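You operate a simulated robot arm through the tools that you are given. There is no shell and no other tool.

You are at the controls of a simulated robot arm. One attempt, no reset.

## Task
Test the pan and lid of the job card's size.
Fine: lid from the pass shelf; pan on the test plate, dial at the pan's size, lid left on; the test must show 1 mm or less.

The check looks at the end state, three seconds after you hand in, the way a careful person would. Anything else that was tipped, shoved, dropped, spilled or broken makes it a failure. A push-on lid holds only when it is set on centred and level and pressed home; a screw cap is set on level and turned clockwise until tight.

## Robot
A 7-joint arm with a fingered hand, fixed in place. Base frame: the origin is on the floor under the middle of its stand, x ahead of it, y to its left, z up; the work surface is at about z = 829. Lengths are in mm, angles in degrees, forces in N, time in s.
It reaches about 1085 mm from its shoulder. Its first joint turns from -166.0 to 166.0 degrees. Payload 3.7 kg.
The TCP is the grasp point between the finger pads, 25 mm short of the fingertips. In the tool frame z runs along the fingers and y along their closing line. The gripper opens to 88 mm; its body begins 29 mm behind the TCP. The gripper is a hand of 5 fingers: y runs from the thumb to the fingers, the wrist lies at [-13, -106, -174] in the tool frame.
Orientation is that of the tool frame in the base frame, as a unit quaternion [x, y, z, w]. With the fingers straight down and the wrist toward the robot, the tool's x, y and z point along [0, 1, 0], [1, 0, 0] and [0, 0, -1] of the base frame.

## Interface
- The arm moves only by the tool jog_arm. Its argument "increments" is a list of rows, each a list of 2 entries, a list of its own where there are three numbers: the shift along the tool's x, y, z in units of 200 mm (1.0 is 200 mm), then the turn, a rotation vector about the tool's x, y, z in units of 90 degrees (1.0 is 90 degrees). In form: [[[dx, dy, dz], [wx, wy, wz]], ...]. A call has 1 to 20 rows; each row is the pose to reach, as a shift and turn from the pose commanded when the call began, along the tool's axes at that moment. A call with a number of a shift or a turn outside -1 to 1 is refused whole. Rows are played at 5 a second. More than 50 mm and 8.6 degrees between two rows, and nothing of the call is played. A pose out of reach is approached as far as the arm can. The call stops where the force on the tool passes 40 N (or 10 N more than at its start, if that is more) or the arm is blocked; 0.2 s more then pass. In this call time passes only in rows, and 0.2 s behind the last. The reply holds the time, the measured pose of the TCP, the force on the tool along the base axes, the opening and the grip force, in the units named above and with some noise, with the torque about the TCP (base axes, N m) and any sound that the robot's microphone picked up.
- Cameras (640 x 400 px; columns grow to the right, rows downward): "scene" is fixed at [221.5, -490.8, 1629.2]; the picture's right is [0.69, -0.73, 0.00], its down [-0.56, -0.53, -0.64] and it looks along [0.47, 0.44, -0.76] (base axes); focal length 214 px, centre (320, 200). "wrist" rides on the gripper at [59, -79, -105] in the tool frame; the picture's right is [-0.73, 0.32, -0.61], its down [-0.62, -0.68, 0.38] and it looks along [-0.29, 0.66, 0.70] (tool axes); focal length 234 px, centre (320, 200).
- snapshot(camera): a new picture of that camera. The clock stands still meanwhile.
- curl_fingers(index, middle, ring, little, thumb_bend, thumb_turn): sets how far each is bent, from 0 (flat) to 1 (curled in); at 0.3 the hand is open as for a grip, at 0.7 the pads meet at the TCP. One left out holds its place. A second passes; each finger stops where it meets its share of the squeeze, and holds until it gets a number again. It is the only way to open and close the hand. It gives what a move gives, with no picture; readings hold the bend of each and the force on index, middle, ring, little, thumb and palm. thumb_turn goes from beside the hand (0) to across from the fingers (1), as for a grip.
- pixel_to_xyz(camera, pixels): there is no depth. For up to 12 entries [column, row, z] of the newest picture of that camera ("zoom" is the newest enlarged one), the place [x, y] in the base frame at which the ray of that pixel passes the height z, good to about 2 mm, but the place of the scene camera against the robot may be out by one fixed shift of up to 12 mm in any direction. The clock stands still meanwhile.
- zoom(camera, box): a new picture of the part [left, top, right, bottom] of that camera's present view, enlarged. The clock stands still meanwhile.
- job_done(): hands the job in; it is judged then, once.

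Open the gripper and draw the arm clear of the work before you hand the job in, unless the task says otherwise.

The tools are called after ">>>" as a command line: name --argument value ..., lists and objects as JSON in quotes. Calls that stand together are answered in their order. jog_arm: Moves the arm, as the interface text tells. Its arguments: {"type":"object","properties":{"increments":{"type":"array","items":{"type":"array"}}},"required":["increments"]} The other tools are called the same way: curl_fingers (index, middle, ring, little, thumb_bend, thumb_turn) moves the fingers one by one; snapshot (camera) takes a picture; pixel_to_xyz (camera, pixels) gives the place at which the rays of pixels pass given heights; zoom (camera, box) takes an enlarged picture of a part of a camera's view; job_done () hands the job in.

At the start:

```text
time: 0.0
position: [466.3, -102.2, 1413.6]
ee_rot: [0.707, 0.707, 0.001, 0.0]
wrist_force: [-0.8, -0.1, -0.1]
wrist_torque: [0.0, 0.04, -0.03]
gripper_width: 87.3
gripper_force: 0.2
shape: jaw
bend: [0.3, 0.3, 0.3, 0.3, 0.3, 0.98]
finger forces: [0.1, 0.0, 0.1, 0.0, 0.0, 0.0]
```

scene: 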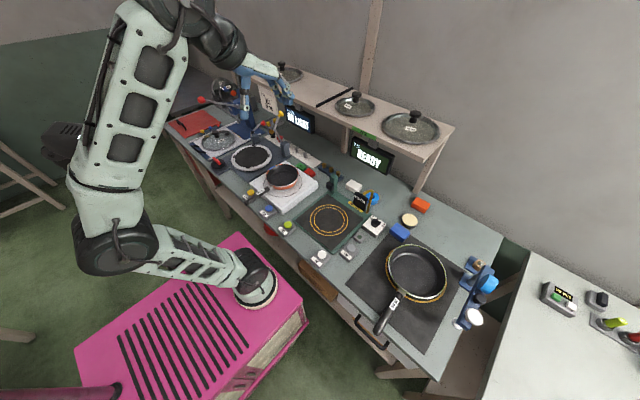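
wrist: 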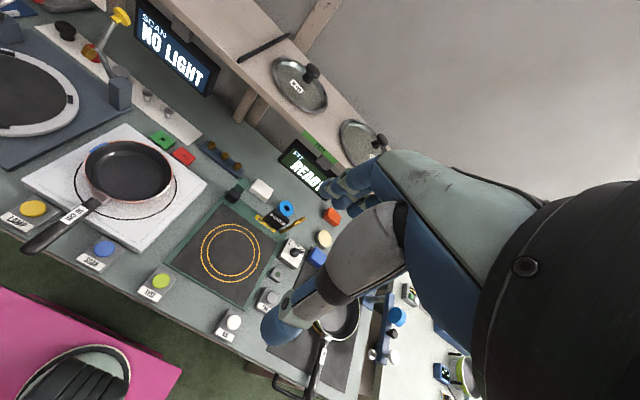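

I start by looking closer at the scene: the job card near (268,97), the screens, and the lids on the shelf.

>>> zoom --camera "scene" --box '[160, 60, 320, 160]'

>>> zoom --camera "scene" --box '[300, 60, 460, 160]'

>>> zoom --camera "scene" --box '[160, 120, 320, 220]'

>>> zoom --camera "scene" --box '[240, 160, 400, 260]'

>>> zoom --camera "scene" --box '[340, 220, 500, 320]'

>>> zoom --camera "scene" --box '[480, 250, 640, 350]'

```text
4.00 times, centred on (240, 110) of scene
```

zoom: 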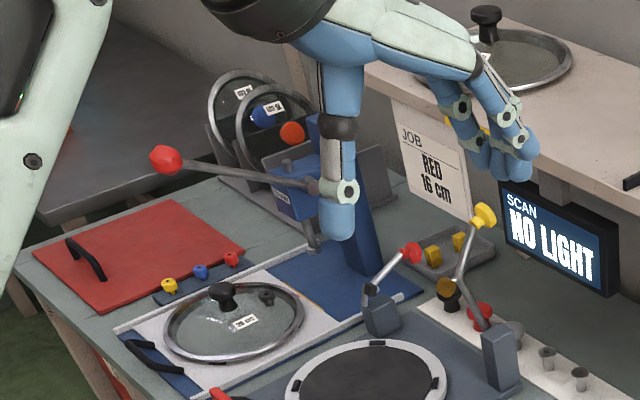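

```text
4.00 times, centred on (380, 110) of scene
```

zoom: 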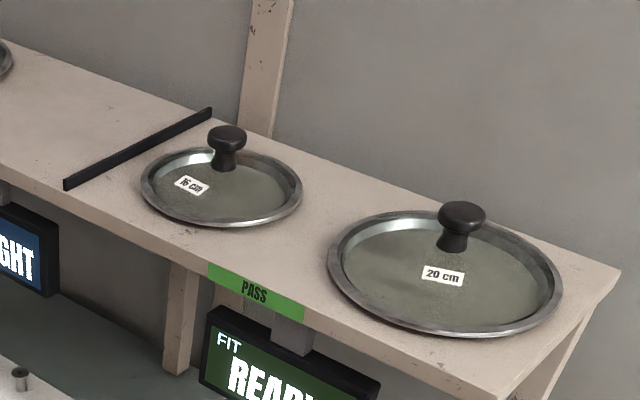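

```text
4.00 times, centred on (240, 170) of scene
```

zoom: 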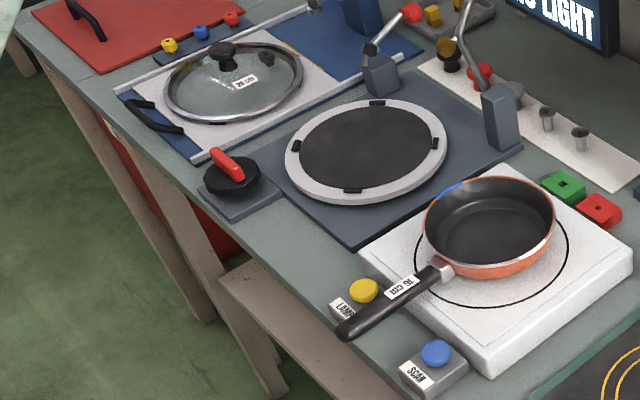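

```text
4.00 times, centred on (320, 210) of scene
```

zoom: 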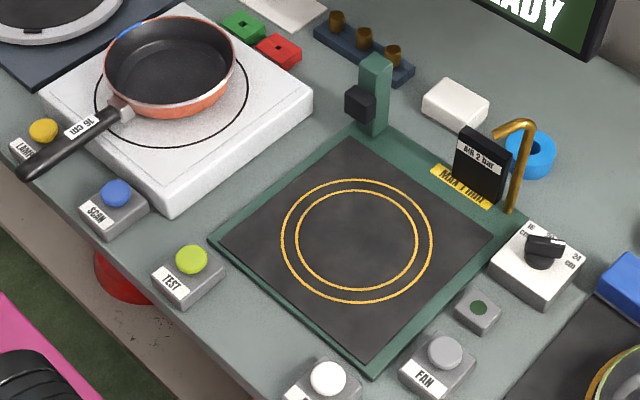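

```text
4.00 times, centred on (420, 270) of scene
```

zoom: 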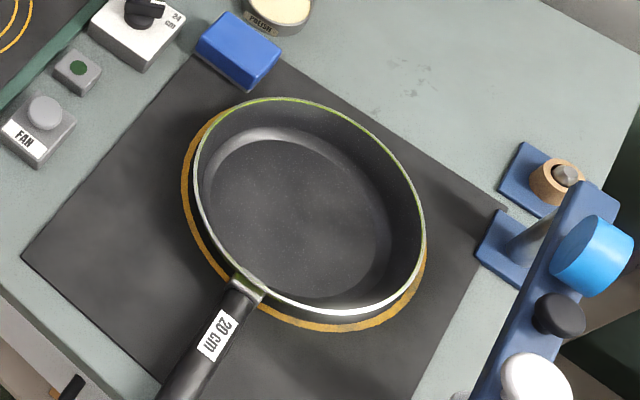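

```text
4.00 times, centred on (560, 300) of scene
```

zoom: 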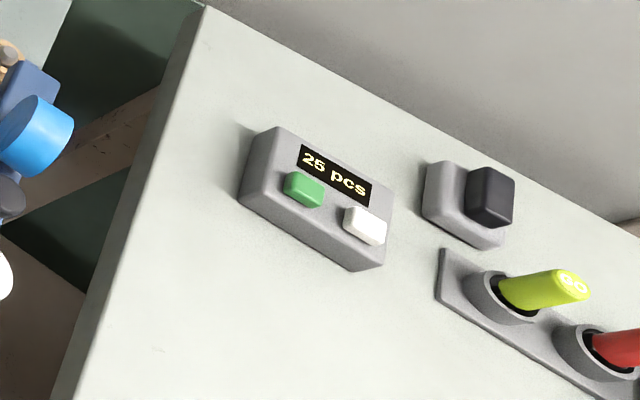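

The job card reads "RED 16 cm"; a 16 cm pan is at (285,178) and a 16 cm lid on the PASS part of the shelf. I look closer with the wrist camera at plate, dial, and labels.

>>> zoom --camera "wrist" --box '[160, 150, 320, 250]'

>>> zoom --camera "wrist" --box '[200, 190, 360, 290]'

>>> zoom --camera "wrist" --box '[240, 40, 400, 140]'

>>> zoom --camera "wrist" --box '[0, 130, 200, 255]'

>>> zoom --camera "scene" --box '[320, 175, 400, 225]'

>>> zoom --camera "scene" --box '[340, 120, 420, 170]'

>>> zoom --camera "scene" --box '[280, 220, 380, 282]'

```text
4.00 times, centred on (240, 200) of wrist
```

zoom: 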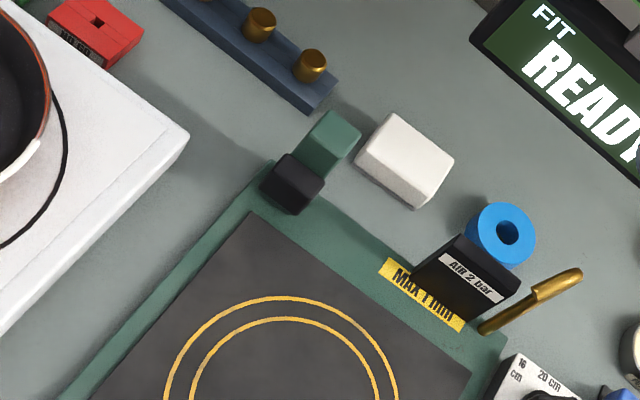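

```text
4.00 times, centred on (280, 240) of wrist
```

zoom: 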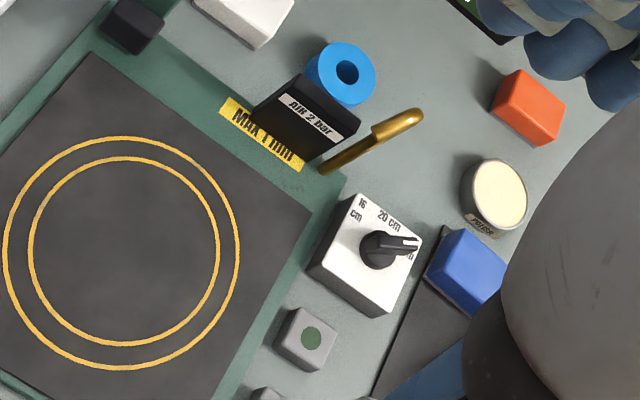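

```text
4.00 times, centred on (320, 90) of wrist
```

zoom: 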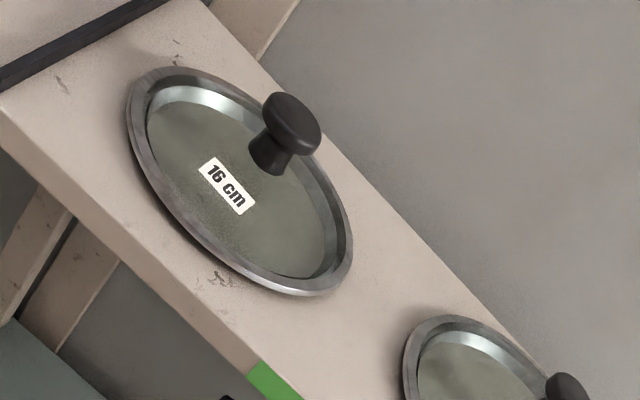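

```text
3.20 times, centred on (100, 192) of wrist
```

zoom: 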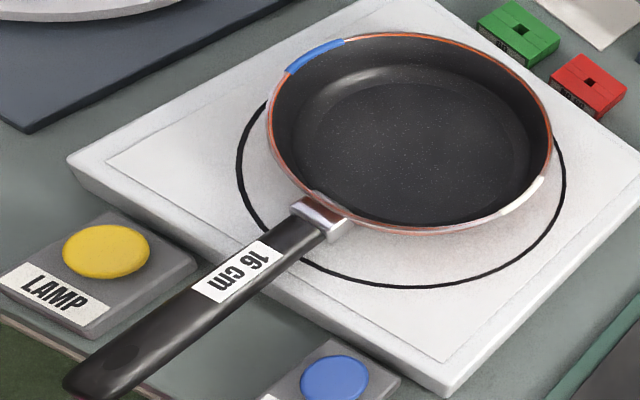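

```text
8.00 times, centred on (360, 200) of scene
```

zoom: 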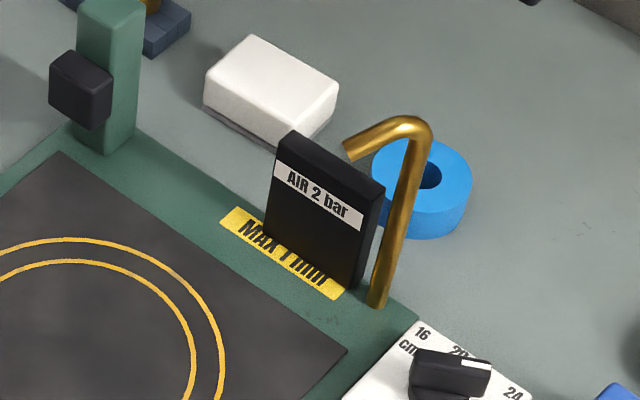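

```text
8.00 times, centred on (380, 145) of scene
```

zoom: 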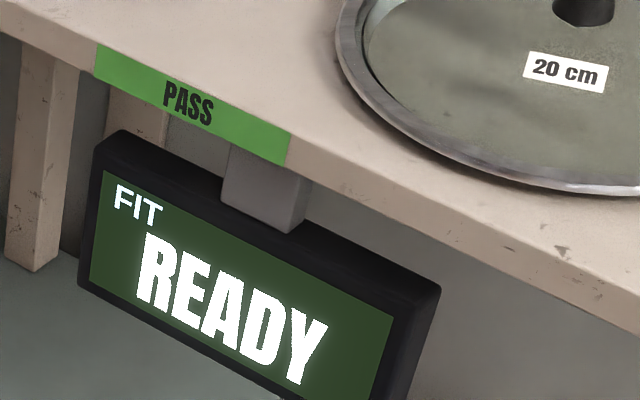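

```text
6.40 times, centred on (330, 251) of scene
```

zoom: 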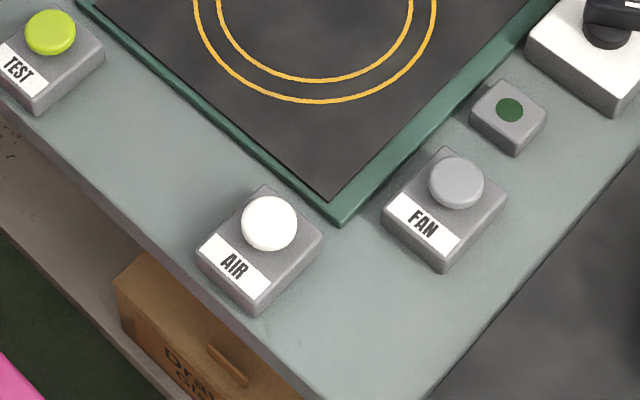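

Next I measure places: the pan, handle, test plate rings, dial, TEST button and the 16 cm lid in the wrist picture.

>>> pixel_to_xyz --camera "wrist" --pixels '[[128, 171, 890], [100, 197, 890], [22, 250, 890], [230, 252, 835], [160, 280, 860], [295, 250, 870], [286, 208, 860], [241, 210, 900], [192, 247, 829], [229, 204, 829], [278, 242, 829], [233, 302, 829]]'

>>> pixel_to_xyz --camera "wrist" --pixels '[[299, 86, 1150], [299, 86, 1100], [312, 72, 1180], [359, 140, 1150], [240, 65, 1150], [265, 148, 1150], [90, 251, 850], [30, 205, 850], [262, 190, 850], [300, 218, 829]]'

>>> pixel_to_xyz --camera "scene" --pixels '[[355, 105, 1150], [355, 105, 1100], [284, 178, 890], [268, 185, 890], [329, 220, 835], [287, 225, 860], [375, 222, 870], [355, 92, 1180], [354, 200, 900], [410, 127, 1150], [290, 76, 1150]]'

```text
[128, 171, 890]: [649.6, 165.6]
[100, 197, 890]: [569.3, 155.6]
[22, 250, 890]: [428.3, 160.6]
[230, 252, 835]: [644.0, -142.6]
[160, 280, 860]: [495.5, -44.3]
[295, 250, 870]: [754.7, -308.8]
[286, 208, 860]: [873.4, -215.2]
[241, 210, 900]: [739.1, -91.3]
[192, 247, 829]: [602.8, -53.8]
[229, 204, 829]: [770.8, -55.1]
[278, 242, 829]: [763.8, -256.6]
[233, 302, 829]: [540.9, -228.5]
```

```text
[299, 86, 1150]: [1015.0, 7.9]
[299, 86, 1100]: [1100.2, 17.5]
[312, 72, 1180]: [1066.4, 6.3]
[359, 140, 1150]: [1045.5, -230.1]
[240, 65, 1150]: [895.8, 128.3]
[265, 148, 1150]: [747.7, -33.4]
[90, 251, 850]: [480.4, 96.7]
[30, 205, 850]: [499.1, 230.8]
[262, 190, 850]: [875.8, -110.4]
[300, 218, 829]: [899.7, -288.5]
```

```text
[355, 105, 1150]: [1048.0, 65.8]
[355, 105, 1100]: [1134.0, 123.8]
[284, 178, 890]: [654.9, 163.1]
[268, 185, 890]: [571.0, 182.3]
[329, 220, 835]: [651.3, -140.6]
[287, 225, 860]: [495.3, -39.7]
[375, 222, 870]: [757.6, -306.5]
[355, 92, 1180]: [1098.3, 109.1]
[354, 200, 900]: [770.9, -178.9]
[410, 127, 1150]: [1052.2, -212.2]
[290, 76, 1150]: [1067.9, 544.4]
```

The red 16 cm pan sits around (650,165) with its handle pointing to the robot along -x. I move above the handle and turn the hand 90° so that it can close across the handle, and so the wrist camera looks at the pan.

>>> jog_arm --increments '[[[0.0667, 0.01, 0.0625], [0, 0, -0.0833]], [[0.1333, 0.02, 0.125], [0, 0, -0.1667]], [[0.2, 0.03, 0.1875], [0, 0, -0.25]], [[0.2667, 0.04, 0.25], [0, 0, -0.3333]], [[0.3333, 0.05, 0.3125], [0, 0, -0.4167]], [[0.4, 0.06, 0.375], [0, 0, -0.5]], [[0.4667, 0.07, 0.4375], [0, 0, -0.5833]], [[0.5333, 0.08, 0.5], [0, 0, -0.6667]], [[0.6, 0.09, 0.5625], [0, 0, -0.75]], [[0.6667, 0.1, 0.625], [0, 0, -0.8333]], [[0.7333, 0.11, 0.6875], [0, 0, -0.9167]], [[0.8, 0.12, 0.75], [0, 0, -1.0]]]'

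>>> snapshot --camera "wrist"

>>> snapshot --camera "scene"

```text
time: 2.6
position: [489.0, 58.4, 1265.0]
ee_rot: [-0.001, 1.0, 0.0, 0.0]
wrist_force: [-0.9, -1.1, 0.8]
wrist_torque: [0.0, 0.01, 0.02]
gripper_width: 87.5
gripper_force: 0.1
shape: jaw
bend: [0.3, 0.3, 0.3, 0.3, 0.3, 0.98]
finger forces: [0.1, 0.0, 0.1, 0.0, 0.0, 0.0]
```

```text
taken
```

wrist: 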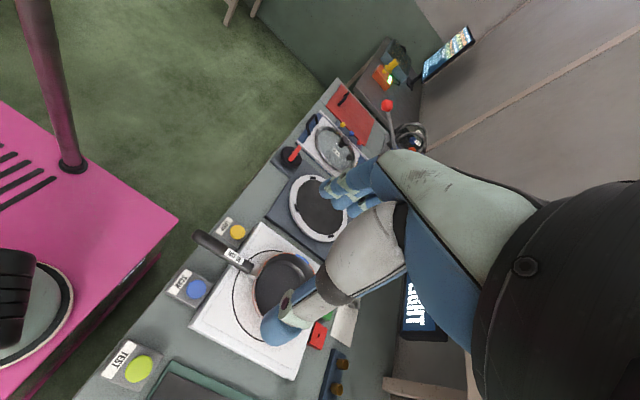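

```text
taken
```

scene: 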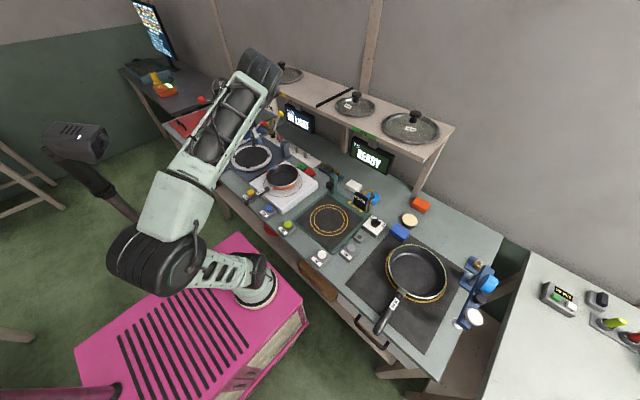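

I zoom in on the pan in this new view to triangulate the handle and rim heights.

>>> zoom --camera "wrist" --box '[170, 200, 330, 300]'

>>> zoom --camera "scene" --box '[230, 150, 330, 212]'

>>> zoom --camera "scene" --box '[100, 0, 228, 80]'

>>> zoom --camera "wrist" --box '[340, 20, 500, 120]'

```text
4.00 times, centred on (250, 250) of wrist
```

zoom: 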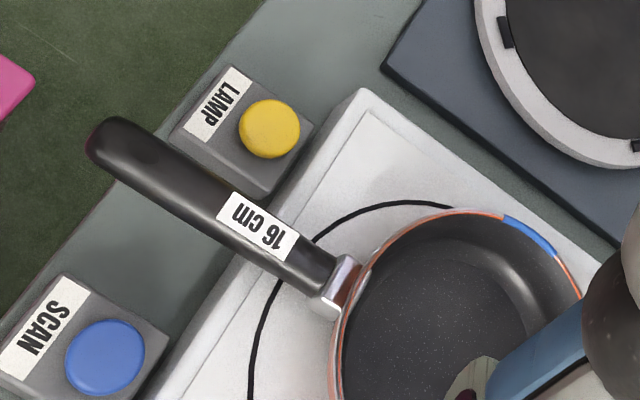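

```text
6.40 times, centred on (280, 181) of scene
```

zoom: 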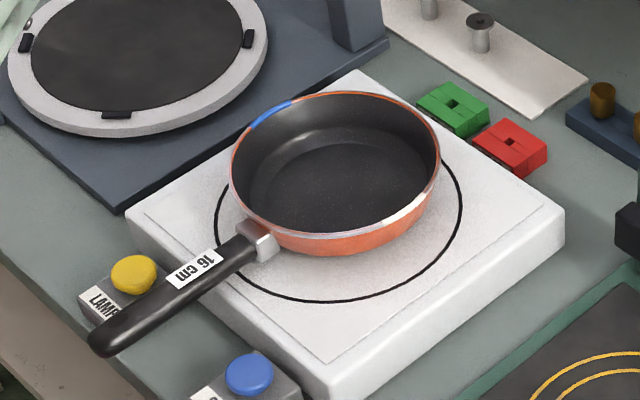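

```text
5.00 times, centred on (164, 40) of scene
```

zoom: 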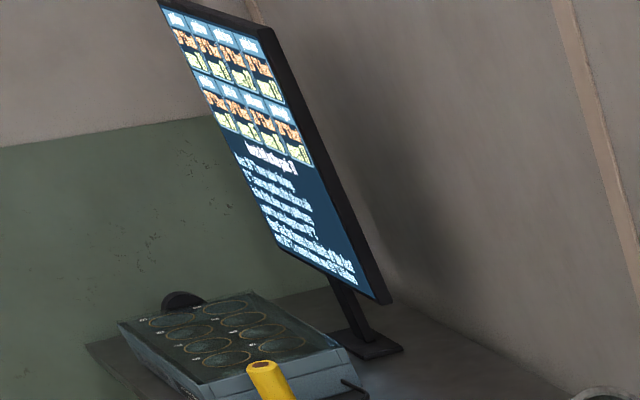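

```text
4.00 times, centred on (420, 70) of wrist
```

zoom: 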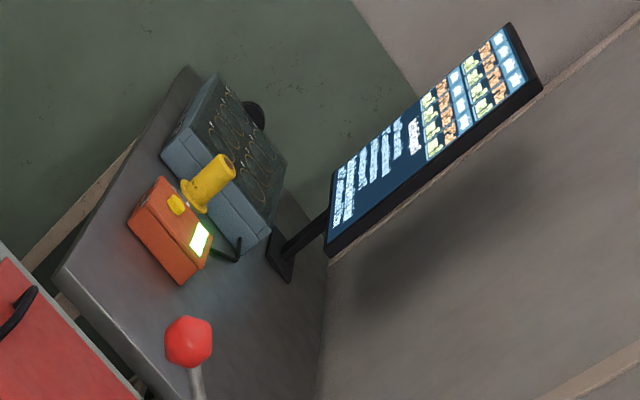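

I take rays at two heights for the handle end, bracket joint, and label to triangulate against the first view.

>>> pixel_to_xyz --camera "wrist" --pixels '[[193.75, 235, 890], [193.75, 235, 920], [251.25, 269.5, 890], [251.25, 269.5, 920], [234.5, 256.5, 890], [234.5, 256.5, 920], [237, 232, 850], [196, 289, 850], [139, 368, 850]]'

>>> pixel_to_xyz --camera "scene" --pixels '[[245, 203.5, 890], [245, 203.5, 920], [268.5, 189.5, 890], [268.5, 189.5, 920], [260.5, 192, 890], [260.5, 192, 920]]'

```text
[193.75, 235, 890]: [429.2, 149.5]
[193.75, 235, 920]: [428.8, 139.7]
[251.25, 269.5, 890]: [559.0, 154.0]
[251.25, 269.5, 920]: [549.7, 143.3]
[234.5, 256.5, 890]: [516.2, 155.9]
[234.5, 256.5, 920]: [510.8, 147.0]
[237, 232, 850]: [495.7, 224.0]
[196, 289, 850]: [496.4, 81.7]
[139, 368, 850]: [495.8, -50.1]
```

```text
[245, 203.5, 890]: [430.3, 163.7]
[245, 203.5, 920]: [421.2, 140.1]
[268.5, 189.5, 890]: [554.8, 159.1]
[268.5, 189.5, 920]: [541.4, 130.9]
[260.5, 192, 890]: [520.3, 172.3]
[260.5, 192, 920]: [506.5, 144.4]
```

The handle seems to lie at z≈900–920, y≈145–155. I move lower above it for a close, accurate view.

>>> jog_arm --increments '[[[0, 0.09, 0.2], [0, 0, 0]], [[0, 0.18, 0.4], [0, 0, 0]], [[0, 0.27, 0.6], [0, 0, 0]], [[0, 0.36, 0.8], [0, 0, 0]], [[0, 0.45, 1.0], [0, 0, 0]]]'

>>> snapshot --camera "wrist"

```text
time: 3.8
position: [490.5, 148.6, 1063.9]
ee_rot: [0.001, 1.0, 0.0, 0.0]
wrist_force: [0.5, -0.9, 0.2]
wrist_torque: [0.02, 0.02, 0.02]
gripper_width: 87.6
gripper_force: 0.1
shape: jaw
bend: [0.3, 0.3, 0.3, 0.3, 0.3, 0.98]
finger forces: [0.0, 0.0, 0.0, 0.0, 0.1, 0.0]
```

```text
taken
```

wrist: 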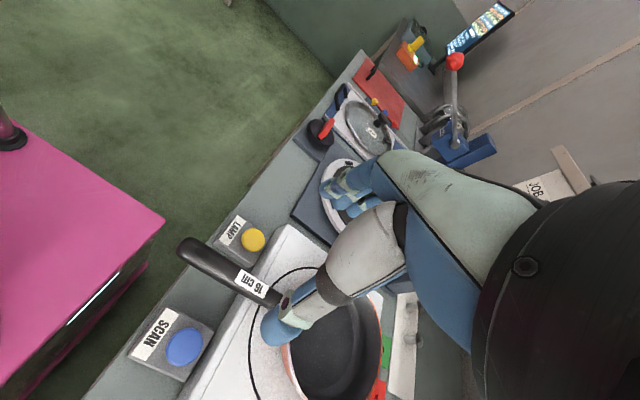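

>>> zoom --camera "wrist" --box '[150, 210, 310, 310]'

>>> pixel_to_xyz --camera "wrist" --pixels '[[178, 246, 890], [178, 246, 920], [252, 284, 890], [252, 284, 920], [254, 240, 850], [185, 347, 850], [254, 240, 870], [185, 347, 870]]'

```text
4.00 times, centred on (230, 260) of wrist
```

zoom: 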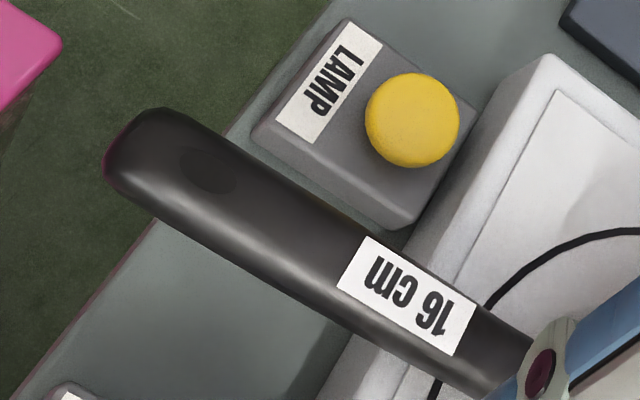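

```text
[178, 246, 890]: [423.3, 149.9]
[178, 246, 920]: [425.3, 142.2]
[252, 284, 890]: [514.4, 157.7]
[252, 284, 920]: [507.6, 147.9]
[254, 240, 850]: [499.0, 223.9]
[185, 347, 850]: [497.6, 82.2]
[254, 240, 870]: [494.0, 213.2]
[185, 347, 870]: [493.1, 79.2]
```

The rays in these views are nearly parallel, so I move the hand to the right and lower to see the handle from the side for true height.

>>> jog_arm --increments '[[[0, -0.16, 0.13], [0, 0, 0]], [[0, -0.32, 0.26], [0, 0, 0]], [[0, -0.48, 0.39], [0, 0, 0]], [[0, -0.645, 0.52], [0, 0, 0]]]'

>>> snapshot --camera "wrist"

>>> zoom --camera "wrist" --box '[270, 70, 430, 170]'

```text
time: 4.8
position: [489.7, 18.7, 959.9]
ee_rot: [0.0, 1.0, 0.0, 0.0]
wrist_force: [0.0, -0.1, -0.5]
wrist_torque: [0.03, -0.02, -0.05]
gripper_width: 87.7
gripper_force: 0.1
shape: jaw
bend: [0.3, 0.3, 0.3, 0.3, 0.3, 0.98]
finger forces: [0.1, 0.0, 0.1, 0.0, 0.1, 0.0]
```

```text
taken
```

wrist: 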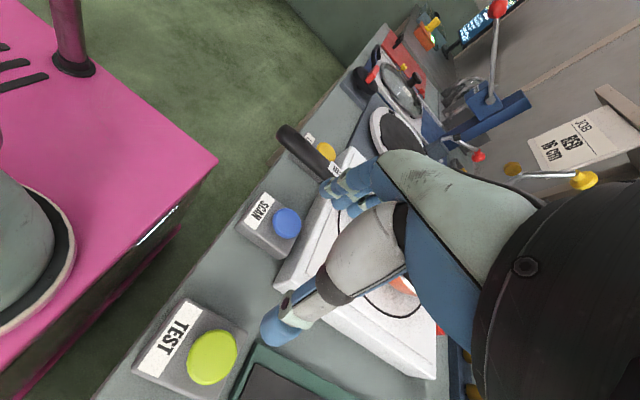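

```text
4.00 times, centred on (350, 120) of wrist
```

zoom: 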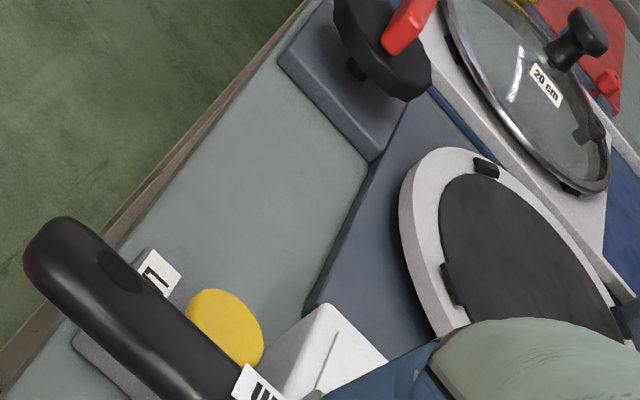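

I triangulate the hang-hole near the handle's end: (300,137.5) in this view versus (201.75,252.5) in the previous one.

>>> pixel_to_xyz --camera "wrist" --pixels '[[300, 137.5, 890], [300, 137.5, 910], [300, 137.5, 930], [280, 131, 890], [280, 131, 910], [280, 131, 930], [326, 152, 850], [286, 222, 850], [212, 356, 850], [326, 152, 870], [286, 222, 870], [212, 356, 870]]'

```text
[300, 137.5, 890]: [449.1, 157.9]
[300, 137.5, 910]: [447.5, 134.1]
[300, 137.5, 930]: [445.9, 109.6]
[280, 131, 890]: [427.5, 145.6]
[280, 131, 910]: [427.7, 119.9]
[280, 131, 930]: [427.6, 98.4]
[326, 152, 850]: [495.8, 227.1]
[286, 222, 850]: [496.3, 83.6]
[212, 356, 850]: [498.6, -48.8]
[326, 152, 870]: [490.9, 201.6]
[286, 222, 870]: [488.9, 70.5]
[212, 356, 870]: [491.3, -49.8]
```

The handle's top is at z≈888, axis at y≈158, running x≈425–562; button tops are at z≈854 (LAMP y≈222, SCAN y≈82, TEST y≈-49). I now go to a spot with a clear view of the whole pan to measure its centre relative to the handle.

>>> jog_arm --increments '[[[-0.0475, -0.0054, -0.0521], [0, 0, 0.0833]], [[-0.095, -0.0108, -0.1042], [0, 0, 0.1667]], [[-0.1425, -0.0163, -0.1563], [0, 0, 0.25]], [[-0.19, -0.0217, -0.2083], [0, 0, 0.3333]], [[-0.2375, -0.0271, -0.2604], [0, 0, 0.4167]], [[-0.285, -0.0325, -0.3125], [0, 0, 0.5]], [[-0.3325, -0.0379, -0.3646], [0, 0, 0.5833]], [[-0.38, -0.0433, -0.4167], [0, 0, 0.6667]], [[-0.4275, -0.0488, -0.4688], [0, 0, 0.75]], [[-0.475, -0.0542, -0.5208], [0, 0, 0.8333]], [[-0.5225, -0.0596, -0.5729], [0, 0, 0.9167]], [[-0.57, -0.065, -0.625], [0, 0, 1.0]]]'

>>> snapshot --camera "wrist"

>>> zoom --camera "wrist" --box '[0, 80, 240, 230]'

```text
time: 7.4
position: [605.5, 5.2, 1085.1]
ee_rot: [0.709, 0.705, -0.001, 0.0]
wrist_force: [-0.5, -0.2, -0.7]
wrist_torque: [0.03, 0.0, -0.02]
gripper_width: 87.7
gripper_force: 0.1
shape: jaw
bend: [0.3, 0.3, 0.3, 0.3, 0.3, 0.98]
finger forces: [0.0, 0.0, 0.0, 0.0, 0.0, 0.0]
```

```text
taken
```

wrist: 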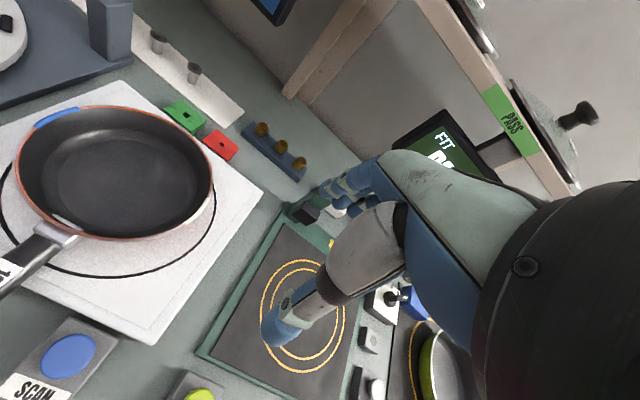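

```text
2.67 times, centred on (120, 155) of wrist
```

zoom: 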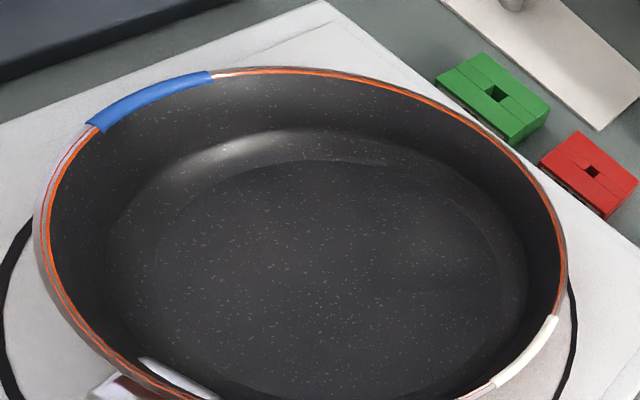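

There is something blue and something white on the pan's rim. I zoom in closely on those.

>>> zoom --camera "wrist" --box '[20, 90, 100, 140]'

>>> zoom --camera "wrist" --box '[160, 180, 240, 230]'

>>> zoom --camera "wrist" --box '[0, 200, 112, 270]'

>>> zoom --camera "wrist" --box '[470, 40, 640, 146]'

```text
8.00 times, centred on (60, 115) of wrist
```

zoom: 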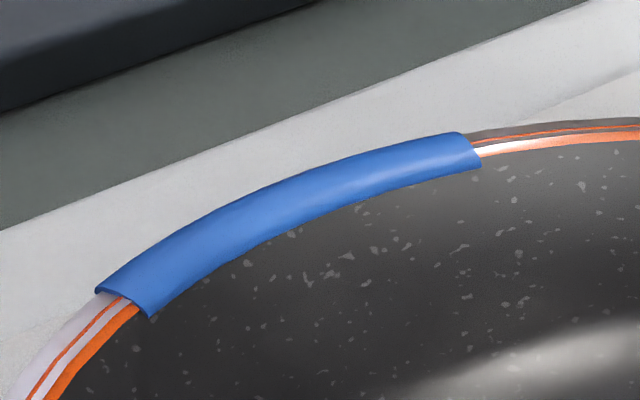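

```text
8.00 times, centred on (200, 205) of wrist
```

zoom: 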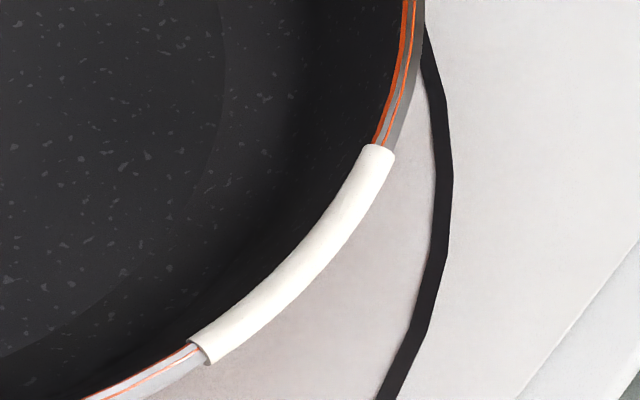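

```text
5.71 times, centred on (56, 235) of wrist
```

zoom: 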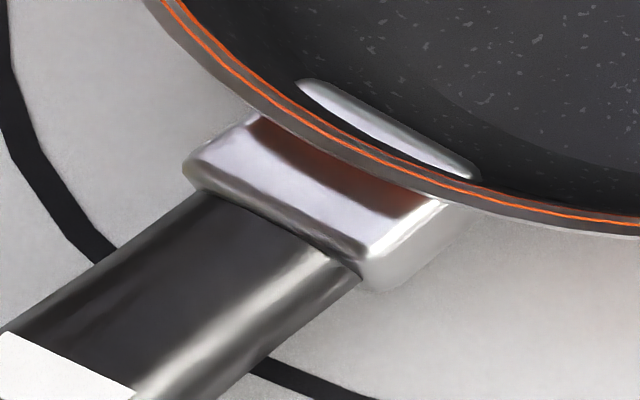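

```text
3.76 times, centred on (555, 93) of wrist
```

zoom: 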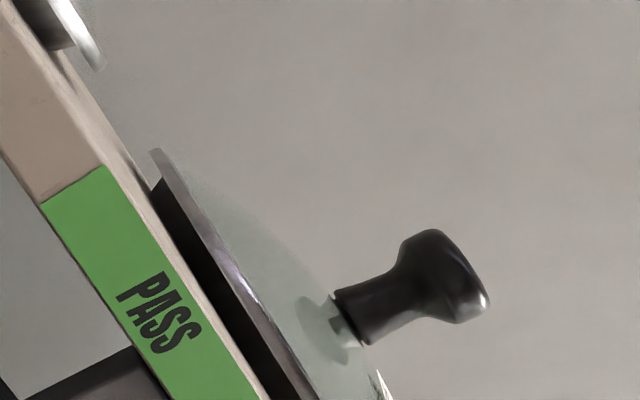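

The rim carries a blue and a white sleeve-like piece; I'll keep them in mind for the gap test. Now I take rim points to fit the pan's circle.

>>> pixel_to_xyz --camera "wrist" --pixels '[[13.1, 160.6, 885], [33, 125, 885], [82.5, 107, 885], [123.75, 105.5, 885], [168.75, 120.5, 885], [202.5, 147.5, 885], [212.6, 173.75, 885], [209.25, 199.25, 885], [183.75, 225.5, 885], [112, 240.6, 885], [75.3, 232.4, 885], [26.3, 200, 885]]'

>>> pixel_to_xyz --camera "wrist" --pixels '[[301, 315, 835], [262, 306, 835], [345, 306, 835], [295, 259, 835], [305, 373, 835], [282, 219, 835], [197, 352, 835], [308, 213, 900], [395, 298, 865], [68, 355, 854], [200, 395, 854]]'

```text
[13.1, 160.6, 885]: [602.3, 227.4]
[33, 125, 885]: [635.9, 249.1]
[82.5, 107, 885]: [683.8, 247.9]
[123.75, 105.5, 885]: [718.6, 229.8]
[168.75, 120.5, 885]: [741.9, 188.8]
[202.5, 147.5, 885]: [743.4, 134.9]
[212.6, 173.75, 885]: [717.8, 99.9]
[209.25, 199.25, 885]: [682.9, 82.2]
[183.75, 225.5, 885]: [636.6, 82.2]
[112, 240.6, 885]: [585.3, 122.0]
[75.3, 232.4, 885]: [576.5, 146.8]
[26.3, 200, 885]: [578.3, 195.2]
```

```text
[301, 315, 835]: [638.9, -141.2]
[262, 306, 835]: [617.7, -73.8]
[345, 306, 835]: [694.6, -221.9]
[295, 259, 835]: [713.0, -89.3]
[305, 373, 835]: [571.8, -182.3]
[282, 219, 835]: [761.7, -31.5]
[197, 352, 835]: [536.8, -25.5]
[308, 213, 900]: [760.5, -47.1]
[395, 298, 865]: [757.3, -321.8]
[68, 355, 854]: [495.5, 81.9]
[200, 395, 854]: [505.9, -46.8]
```

The rim circle at z=885 would be centred near (660,165), but the rim height is uncertain. I calibrate the scene camera with the buttons and known points, then use it for heights.

>>> pixel_to_xyz --camera "scene" --pixels '[[250.8, 192.7, 854], [268.9, 208.6, 854], [287.7, 224.8, 854], [250.8, 192.7, 864]]'

>>> snapshot --camera "scene"

>>> zoom --camera "scene" --box '[260, 145, 324, 185]'

>>> zoom --camera "scene" --box '[240, 180, 320, 230]'

>>> zoom --camera "scene" --box '[284, 180, 396, 250]'

```text
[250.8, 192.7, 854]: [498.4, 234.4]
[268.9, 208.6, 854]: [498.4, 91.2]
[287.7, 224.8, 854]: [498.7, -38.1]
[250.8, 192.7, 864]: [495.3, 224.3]
```

```text
taken
```

scene: 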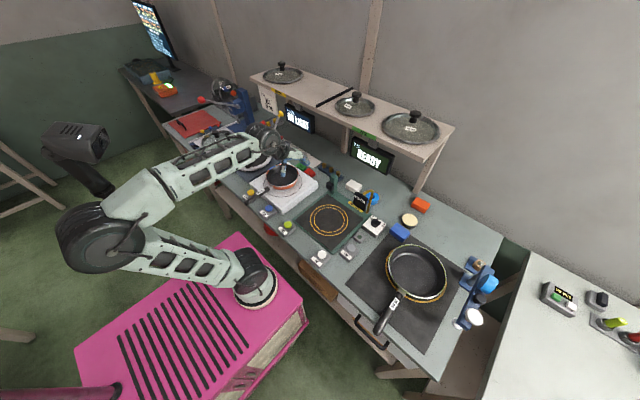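

```text
10.00 times, centred on (292, 165) of scene
```

zoom: 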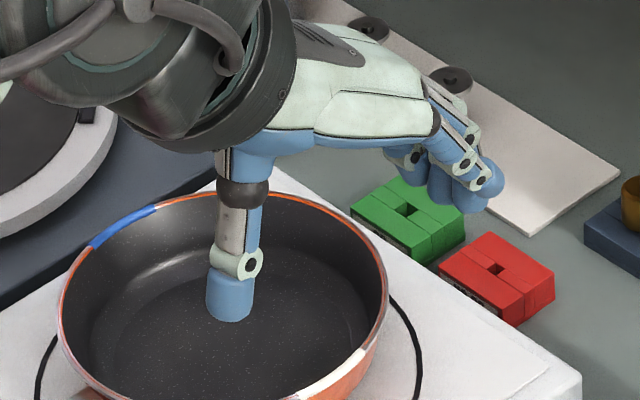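

```text
8.00 times, centred on (280, 205) of scene
```

zoom: 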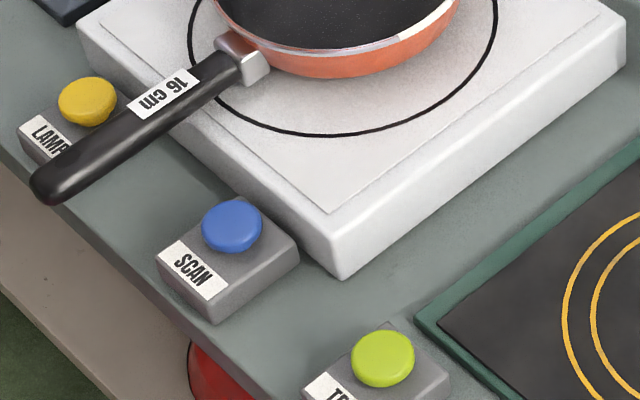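

```text
5.71 times, centred on (340, 215) of scene
```

zoom: 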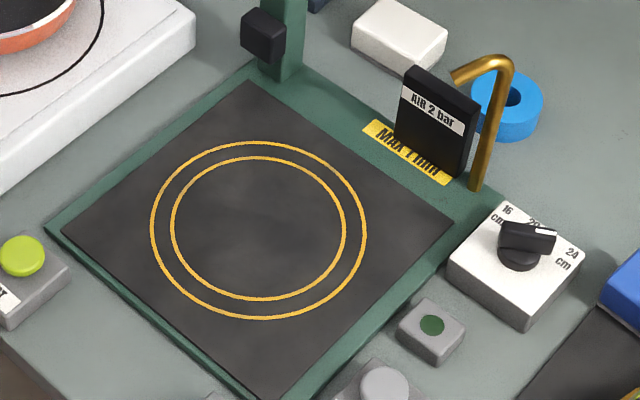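

I query those scene rim points at z=885 to intersect with the wrist view.

>>> pixel_to_xyz --camera "scene" --pixels '[[266, 175, 885], [283.5, 164.3, 885], [298.7, 172, 885], [273.1, 184.75, 885], [282.5, 186.25, 885], [296.9, 181.25, 885], [270, 168.2, 885], [293, 166.5, 885]]'

>>> pixel_to_xyz --camera "scene" --pixels '[[310.3, 219.5, 837], [348.1, 219.5, 837], [329.1, 204.7, 837], [330.5, 235.8, 837], [327.5, 194.5, 837], [363, 219, 837], [294.7, 220.5, 837], [331, 250, 837]]'

```text
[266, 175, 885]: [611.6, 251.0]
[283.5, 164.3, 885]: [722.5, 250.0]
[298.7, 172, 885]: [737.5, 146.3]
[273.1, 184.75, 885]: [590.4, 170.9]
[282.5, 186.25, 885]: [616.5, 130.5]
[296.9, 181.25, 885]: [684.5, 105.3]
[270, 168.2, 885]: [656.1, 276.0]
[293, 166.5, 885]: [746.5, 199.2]
```

```text
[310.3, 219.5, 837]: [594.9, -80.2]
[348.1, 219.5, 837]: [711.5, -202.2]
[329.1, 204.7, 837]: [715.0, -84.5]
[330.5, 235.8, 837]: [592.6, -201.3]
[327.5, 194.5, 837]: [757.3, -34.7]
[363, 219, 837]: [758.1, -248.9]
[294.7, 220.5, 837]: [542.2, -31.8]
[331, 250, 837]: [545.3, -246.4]
```

Combining views: the pan rim is at z≈907, centre ≈(650,158), diameter ≈160, aligned with the handle axis. Now I get an equally clear view of the test plate by moving 300 mm to the right.

>>> jog_arm --increments '[[[-0.2, 0, 0], [0, 0, 0]], [[-0.4, 0, 0], [0, 0, 0]], [[-0.6, 0, 0], [0, 0, 0]], [[-0.75, 0, 0], [0, 0, 0]]]'

>>> jog_arm --increments '[[[-0.2, 0, 0], [0, 0, 0]], [[-0.4, 0, 0], [0, 0, 0]], [[-0.6, 0, 0], [0, 0, 0]], [[-0.75, 0, 0], [0, 0, 0]]]'

>>> snapshot --camera "wrist"

>>> zoom --camera "wrist" --box '[0, 80, 256, 240]'

```text
time: 8.4
position: [604.4, -143.5, 1085.1]
ee_rot: [0.707, 0.707, 0.0, 0.0]
wrist_force: [0.4, -0.4, 0.3]
wrist_torque: [-0.01, -0.02, 0.01]
gripper_width: 87.5
gripper_force: 0.2
shape: jaw
bend: [0.3, 0.3, 0.3, 0.3, 0.3, 0.98]
finger forces: [0.0, 0.1, 0.0, 0.1, 0.0, 0.0]
```

```text
time: 9.4
position: [605.2, -295.5, 1084.8]
ee_rot: [0.707, 0.707, 0.0, 0.0]
wrist_force: [0.2, 0.0, 0.8]
wrist_torque: [0.02, 0.0, -0.01]
gripper_width: 87.8
gripper_force: 0.1
shape: jaw
bend: [0.3, 0.3, 0.3, 0.3, 0.3, 0.98]
finger forces: [0.0, 0.1, 0.0, 0.0, 0.0, 0.0]
```

```text
taken
```

wrist: 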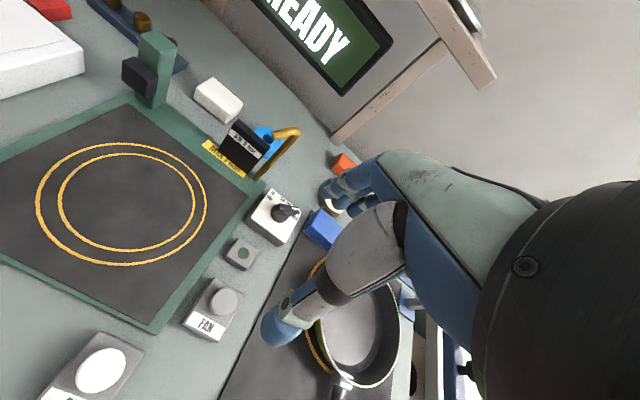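

```text
2.50 times, centred on (128, 160) of wrist
```

zoom: 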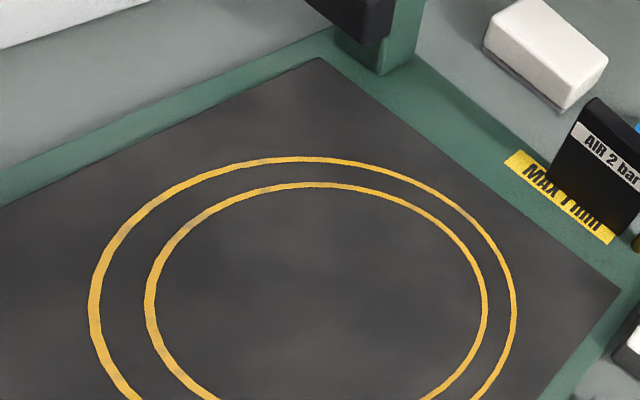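

I query ring, plate corners, dial, sensor post, and button points in this view.

>>> pixel_to_xyz --camera "wrist" --pixels '[[36.5, 203, 835], [60, 162.5, 835], [120, 143, 835], [175, 160, 835], [206.5, 200, 835], [192, 240, 835], [115, 265, 835], [60, 243, 835], [127, 103, 835], [248, 196, 835], [152, 326, 835], [155, 334, 830]]'

>>> pixel_to_xyz --camera "wrist" --pixels '[[284, 212, 875], [274, 218, 865], [238, 256, 850], [224, 300, 854], [102, 368, 854], [157, 42, 940], [139, 76, 920], [290, 134, 900], [265, 178, 829], [239, 130, 880]]'

>>> zoom --camera "wrist" --box '[220, 170, 316, 230]'

>>> zoom --camera "wrist" --box '[110, 20, 310, 145]'

```text
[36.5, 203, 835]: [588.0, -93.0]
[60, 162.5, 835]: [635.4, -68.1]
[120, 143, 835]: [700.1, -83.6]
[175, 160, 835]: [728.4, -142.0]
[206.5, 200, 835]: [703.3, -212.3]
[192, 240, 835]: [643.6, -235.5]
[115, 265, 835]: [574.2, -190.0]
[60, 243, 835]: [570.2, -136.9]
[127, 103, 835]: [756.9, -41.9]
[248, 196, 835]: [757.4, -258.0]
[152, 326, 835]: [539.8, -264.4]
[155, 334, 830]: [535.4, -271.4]
```

```text
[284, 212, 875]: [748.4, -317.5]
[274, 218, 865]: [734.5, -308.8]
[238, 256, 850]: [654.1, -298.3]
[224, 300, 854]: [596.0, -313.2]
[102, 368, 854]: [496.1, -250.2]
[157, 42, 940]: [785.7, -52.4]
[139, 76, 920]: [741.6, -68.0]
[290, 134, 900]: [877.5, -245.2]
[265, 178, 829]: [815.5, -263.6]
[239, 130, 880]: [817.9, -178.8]
```

```text
6.67 times, centred on (268, 200) of wrist
```

zoom: 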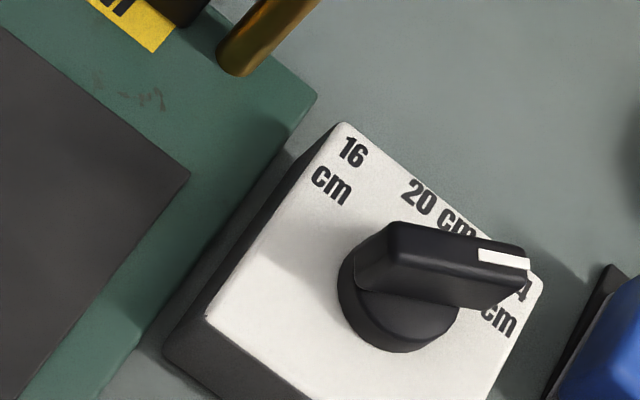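

```text
3.20 times, centred on (210, 82) of wrist
```

zoom: 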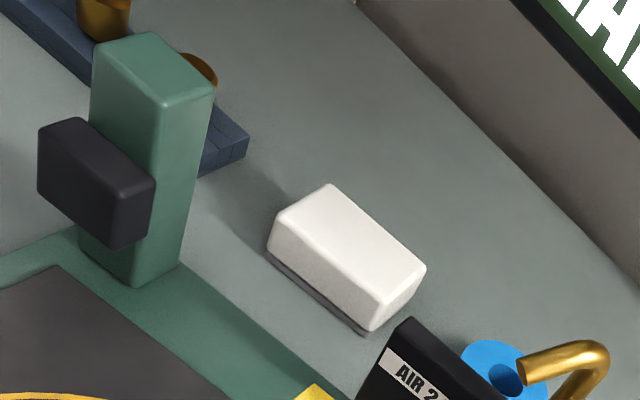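

The test-plate rings are centred at about (648.5,-151), the dial currently points at 24 cm, and the sensor post is at about (766,-50). I now go back to the pan handle, turning the hand to close across it.

>>> jog_arm --increments '[[[0.0833, -0.0455, 0], [0, 0, -0.0833]], [[0.1667, -0.0911, 0], [0, 0, -0.1667]], [[0.25, -0.1366, 0], [0, 0, -0.25]], [[0.3333, -0.1822, 0], [0, 0, -0.3333]], [[0.4167, -0.2277, 0], [0, 0, -0.4167]], [[0.5, -0.2733, 0], [0, 0, -0.5]], [[0.5833, -0.3188, 0], [0, 0, -0.5833]], [[0.6667, -0.3643, 0], [0, 0, -0.6667]], [[0.75, -0.4099, 0], [0, 0, -0.75]], [[0.8333, -0.4554, 0], [0, 0, -0.8333]], [[0.9167, -0.501, 0], [0, 0, -0.9167]], [[1.0, -0.5465, 0], [0, 0, -1.0]]]'

>>> jog_arm --increments '[[[0, 0.2, 0], [0, 0, 0]], [[0, 0.4, 0], [0, 0, 0]], [[0, 0.6, 0], [0, 0, 0]], [[0, 0.8, 0], [0, 0, 0]], [[0, 1.0, 0], [0, 0, 0]]]'

>>> jog_arm --increments '[[[0, 0.13, 0.2], [0, 0, 0]], [[0, 0.26, 0.4], [0, 0, 0]], [[0, 0.26, 0.6], [0, 0, 0]], [[0, 0.26, 0.7], [0, 0, 0]]]'

>>> snapshot --camera "wrist"

>>> snapshot --camera "scene"

```text
time: 12.0
position: [493.6, -93.9, 1085.1]
ee_rot: [-0.001, 1.0, 0.0, 0.0]
wrist_force: [-0.5, -0.1, -0.7]
wrist_torque: [0.0, -0.03, 0.02]
gripper_width: 87.8
gripper_force: 0.0
shape: jaw
bend: [0.3, 0.3, 0.3, 0.3, 0.3, 0.98]
finger forces: [0.0, 0.0, 0.0, 0.1, 0.0, 0.1]
```

```text
time: 13.2
position: [495.1, 106.0, 1087.1]
ee_rot: [0.0, 1.0, 0.0, 0.0]
wrist_force: [0.8, 0.1, 1.0]
wrist_torque: [0.02, 0.0, 0.01]
gripper_width: 87.7
gripper_force: 0.0
shape: jaw
bend: [0.3, 0.3, 0.3, 0.3, 0.3, 0.98]
finger forces: [0.0, 0.0, 0.1, 0.0, 0.1, 0.0]
```

```text
time: 14.2
position: [495.5, 159.3, 944.9]
ee_rot: [0.0, 1.0, 0.0, -0.001]
wrist_force: [0.6, -0.1, -0.3]
wrist_torque: [0.02, 0.01, 0.02]
gripper_width: 88.0
gripper_force: 0.0
shape: jaw
bend: [0.3, 0.3, 0.3, 0.3, 0.3, 0.98]
finger forces: [0.1, 0.0, 0.0, 0.0, 0.0, 0.0]
```

```text
taken
```

wrist: 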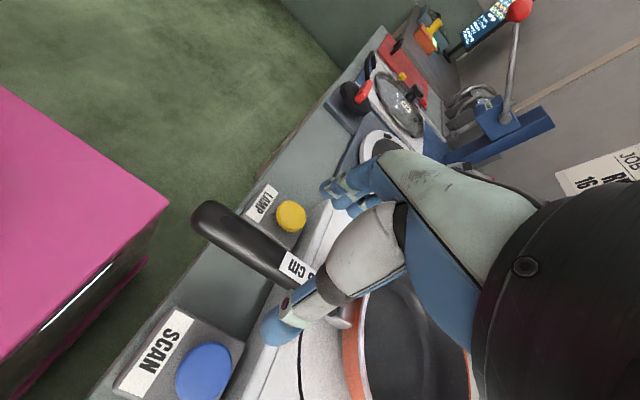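

```text
taken
```

scene: 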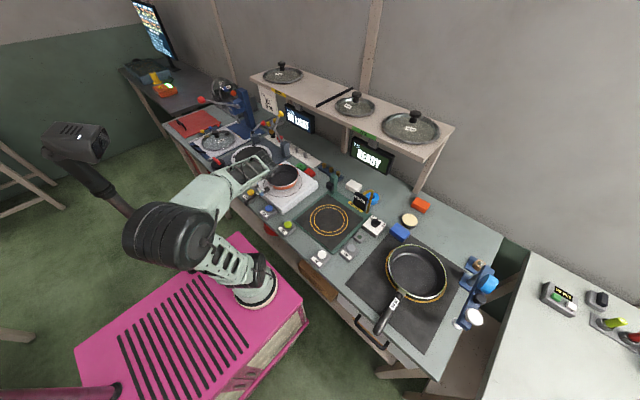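

>>> zoom --camera "wrist" --box '[180, 160, 420, 310]'

>>> zoom --camera "scene" --box '[210, 140, 322, 210]'

```text
2.67 times, centred on (300, 235) of wrist
```

zoom: 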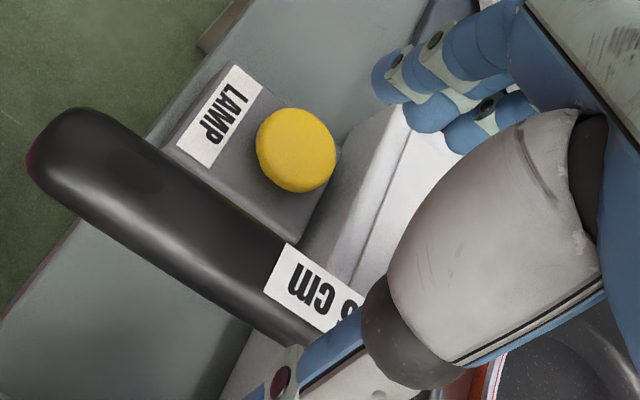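

```text
5.71 times, centred on (266, 175) of scene
```

zoom: 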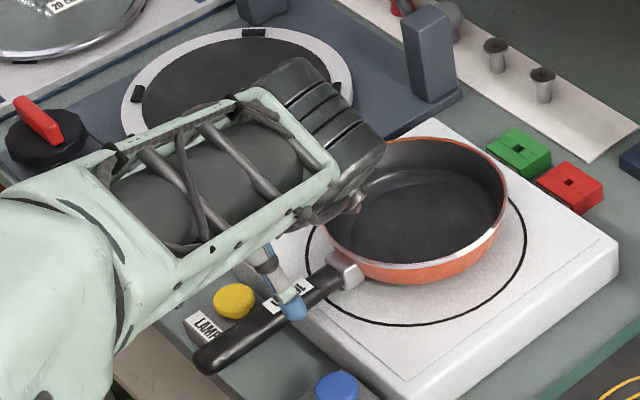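

The TCP is centred over the handle (handle between thumb tip at (290,310) and fingers at (340,200)). I lower to z≈890 so the pads straddle the handle without reaching the buttons.

>>> jog_arm --increments '[[[0, -0.005, 0.1], [0, 0, 0]], [[0, -0.005, 0.2], [0, 0, 0]], [[0, -0.005, 0.275], [0, 0, 0]]]'

>>> snapshot --camera "wrist"

>>> zoom --camera "scene" --box '[226, 160, 306, 210]'

```text
time: 15.0
position: [494.8, 157.0, 889.1]
ee_rot: [0.001, 1.0, 0.0, 0.0]
wrist_force: [0.0, 0.9, 0.4]
wrist_torque: [0.02, 0.0, 0.04]
gripper_width: 87.7
gripper_force: 0.1
shape: jaw
bend: [0.3, 0.3, 0.3, 0.3, 0.3, 0.98]
finger forces: [0.0, 0.0, 0.0, 0.0, 0.0, 0.0]
```

```text
taken
```

wrist: 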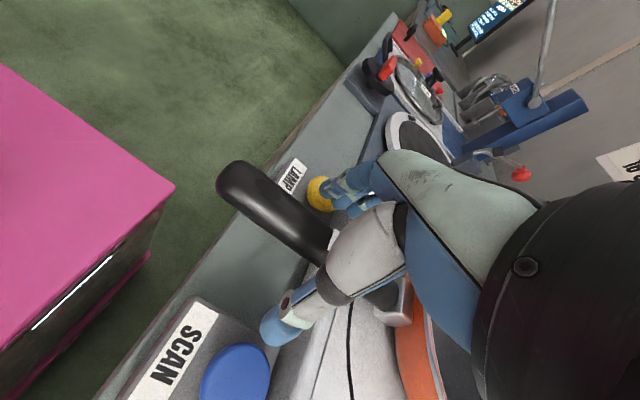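

```text
8.00 times, centred on (266, 185) of scene
```

zoom: 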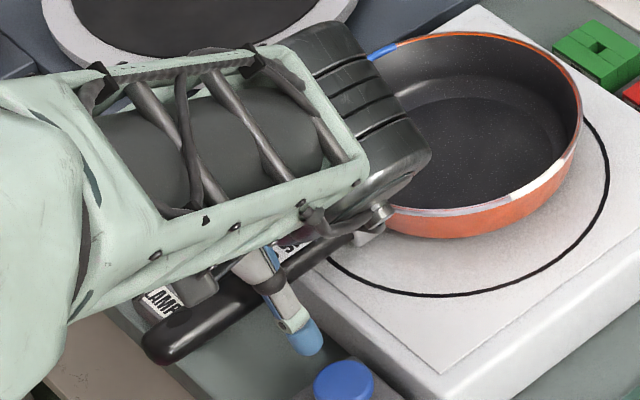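

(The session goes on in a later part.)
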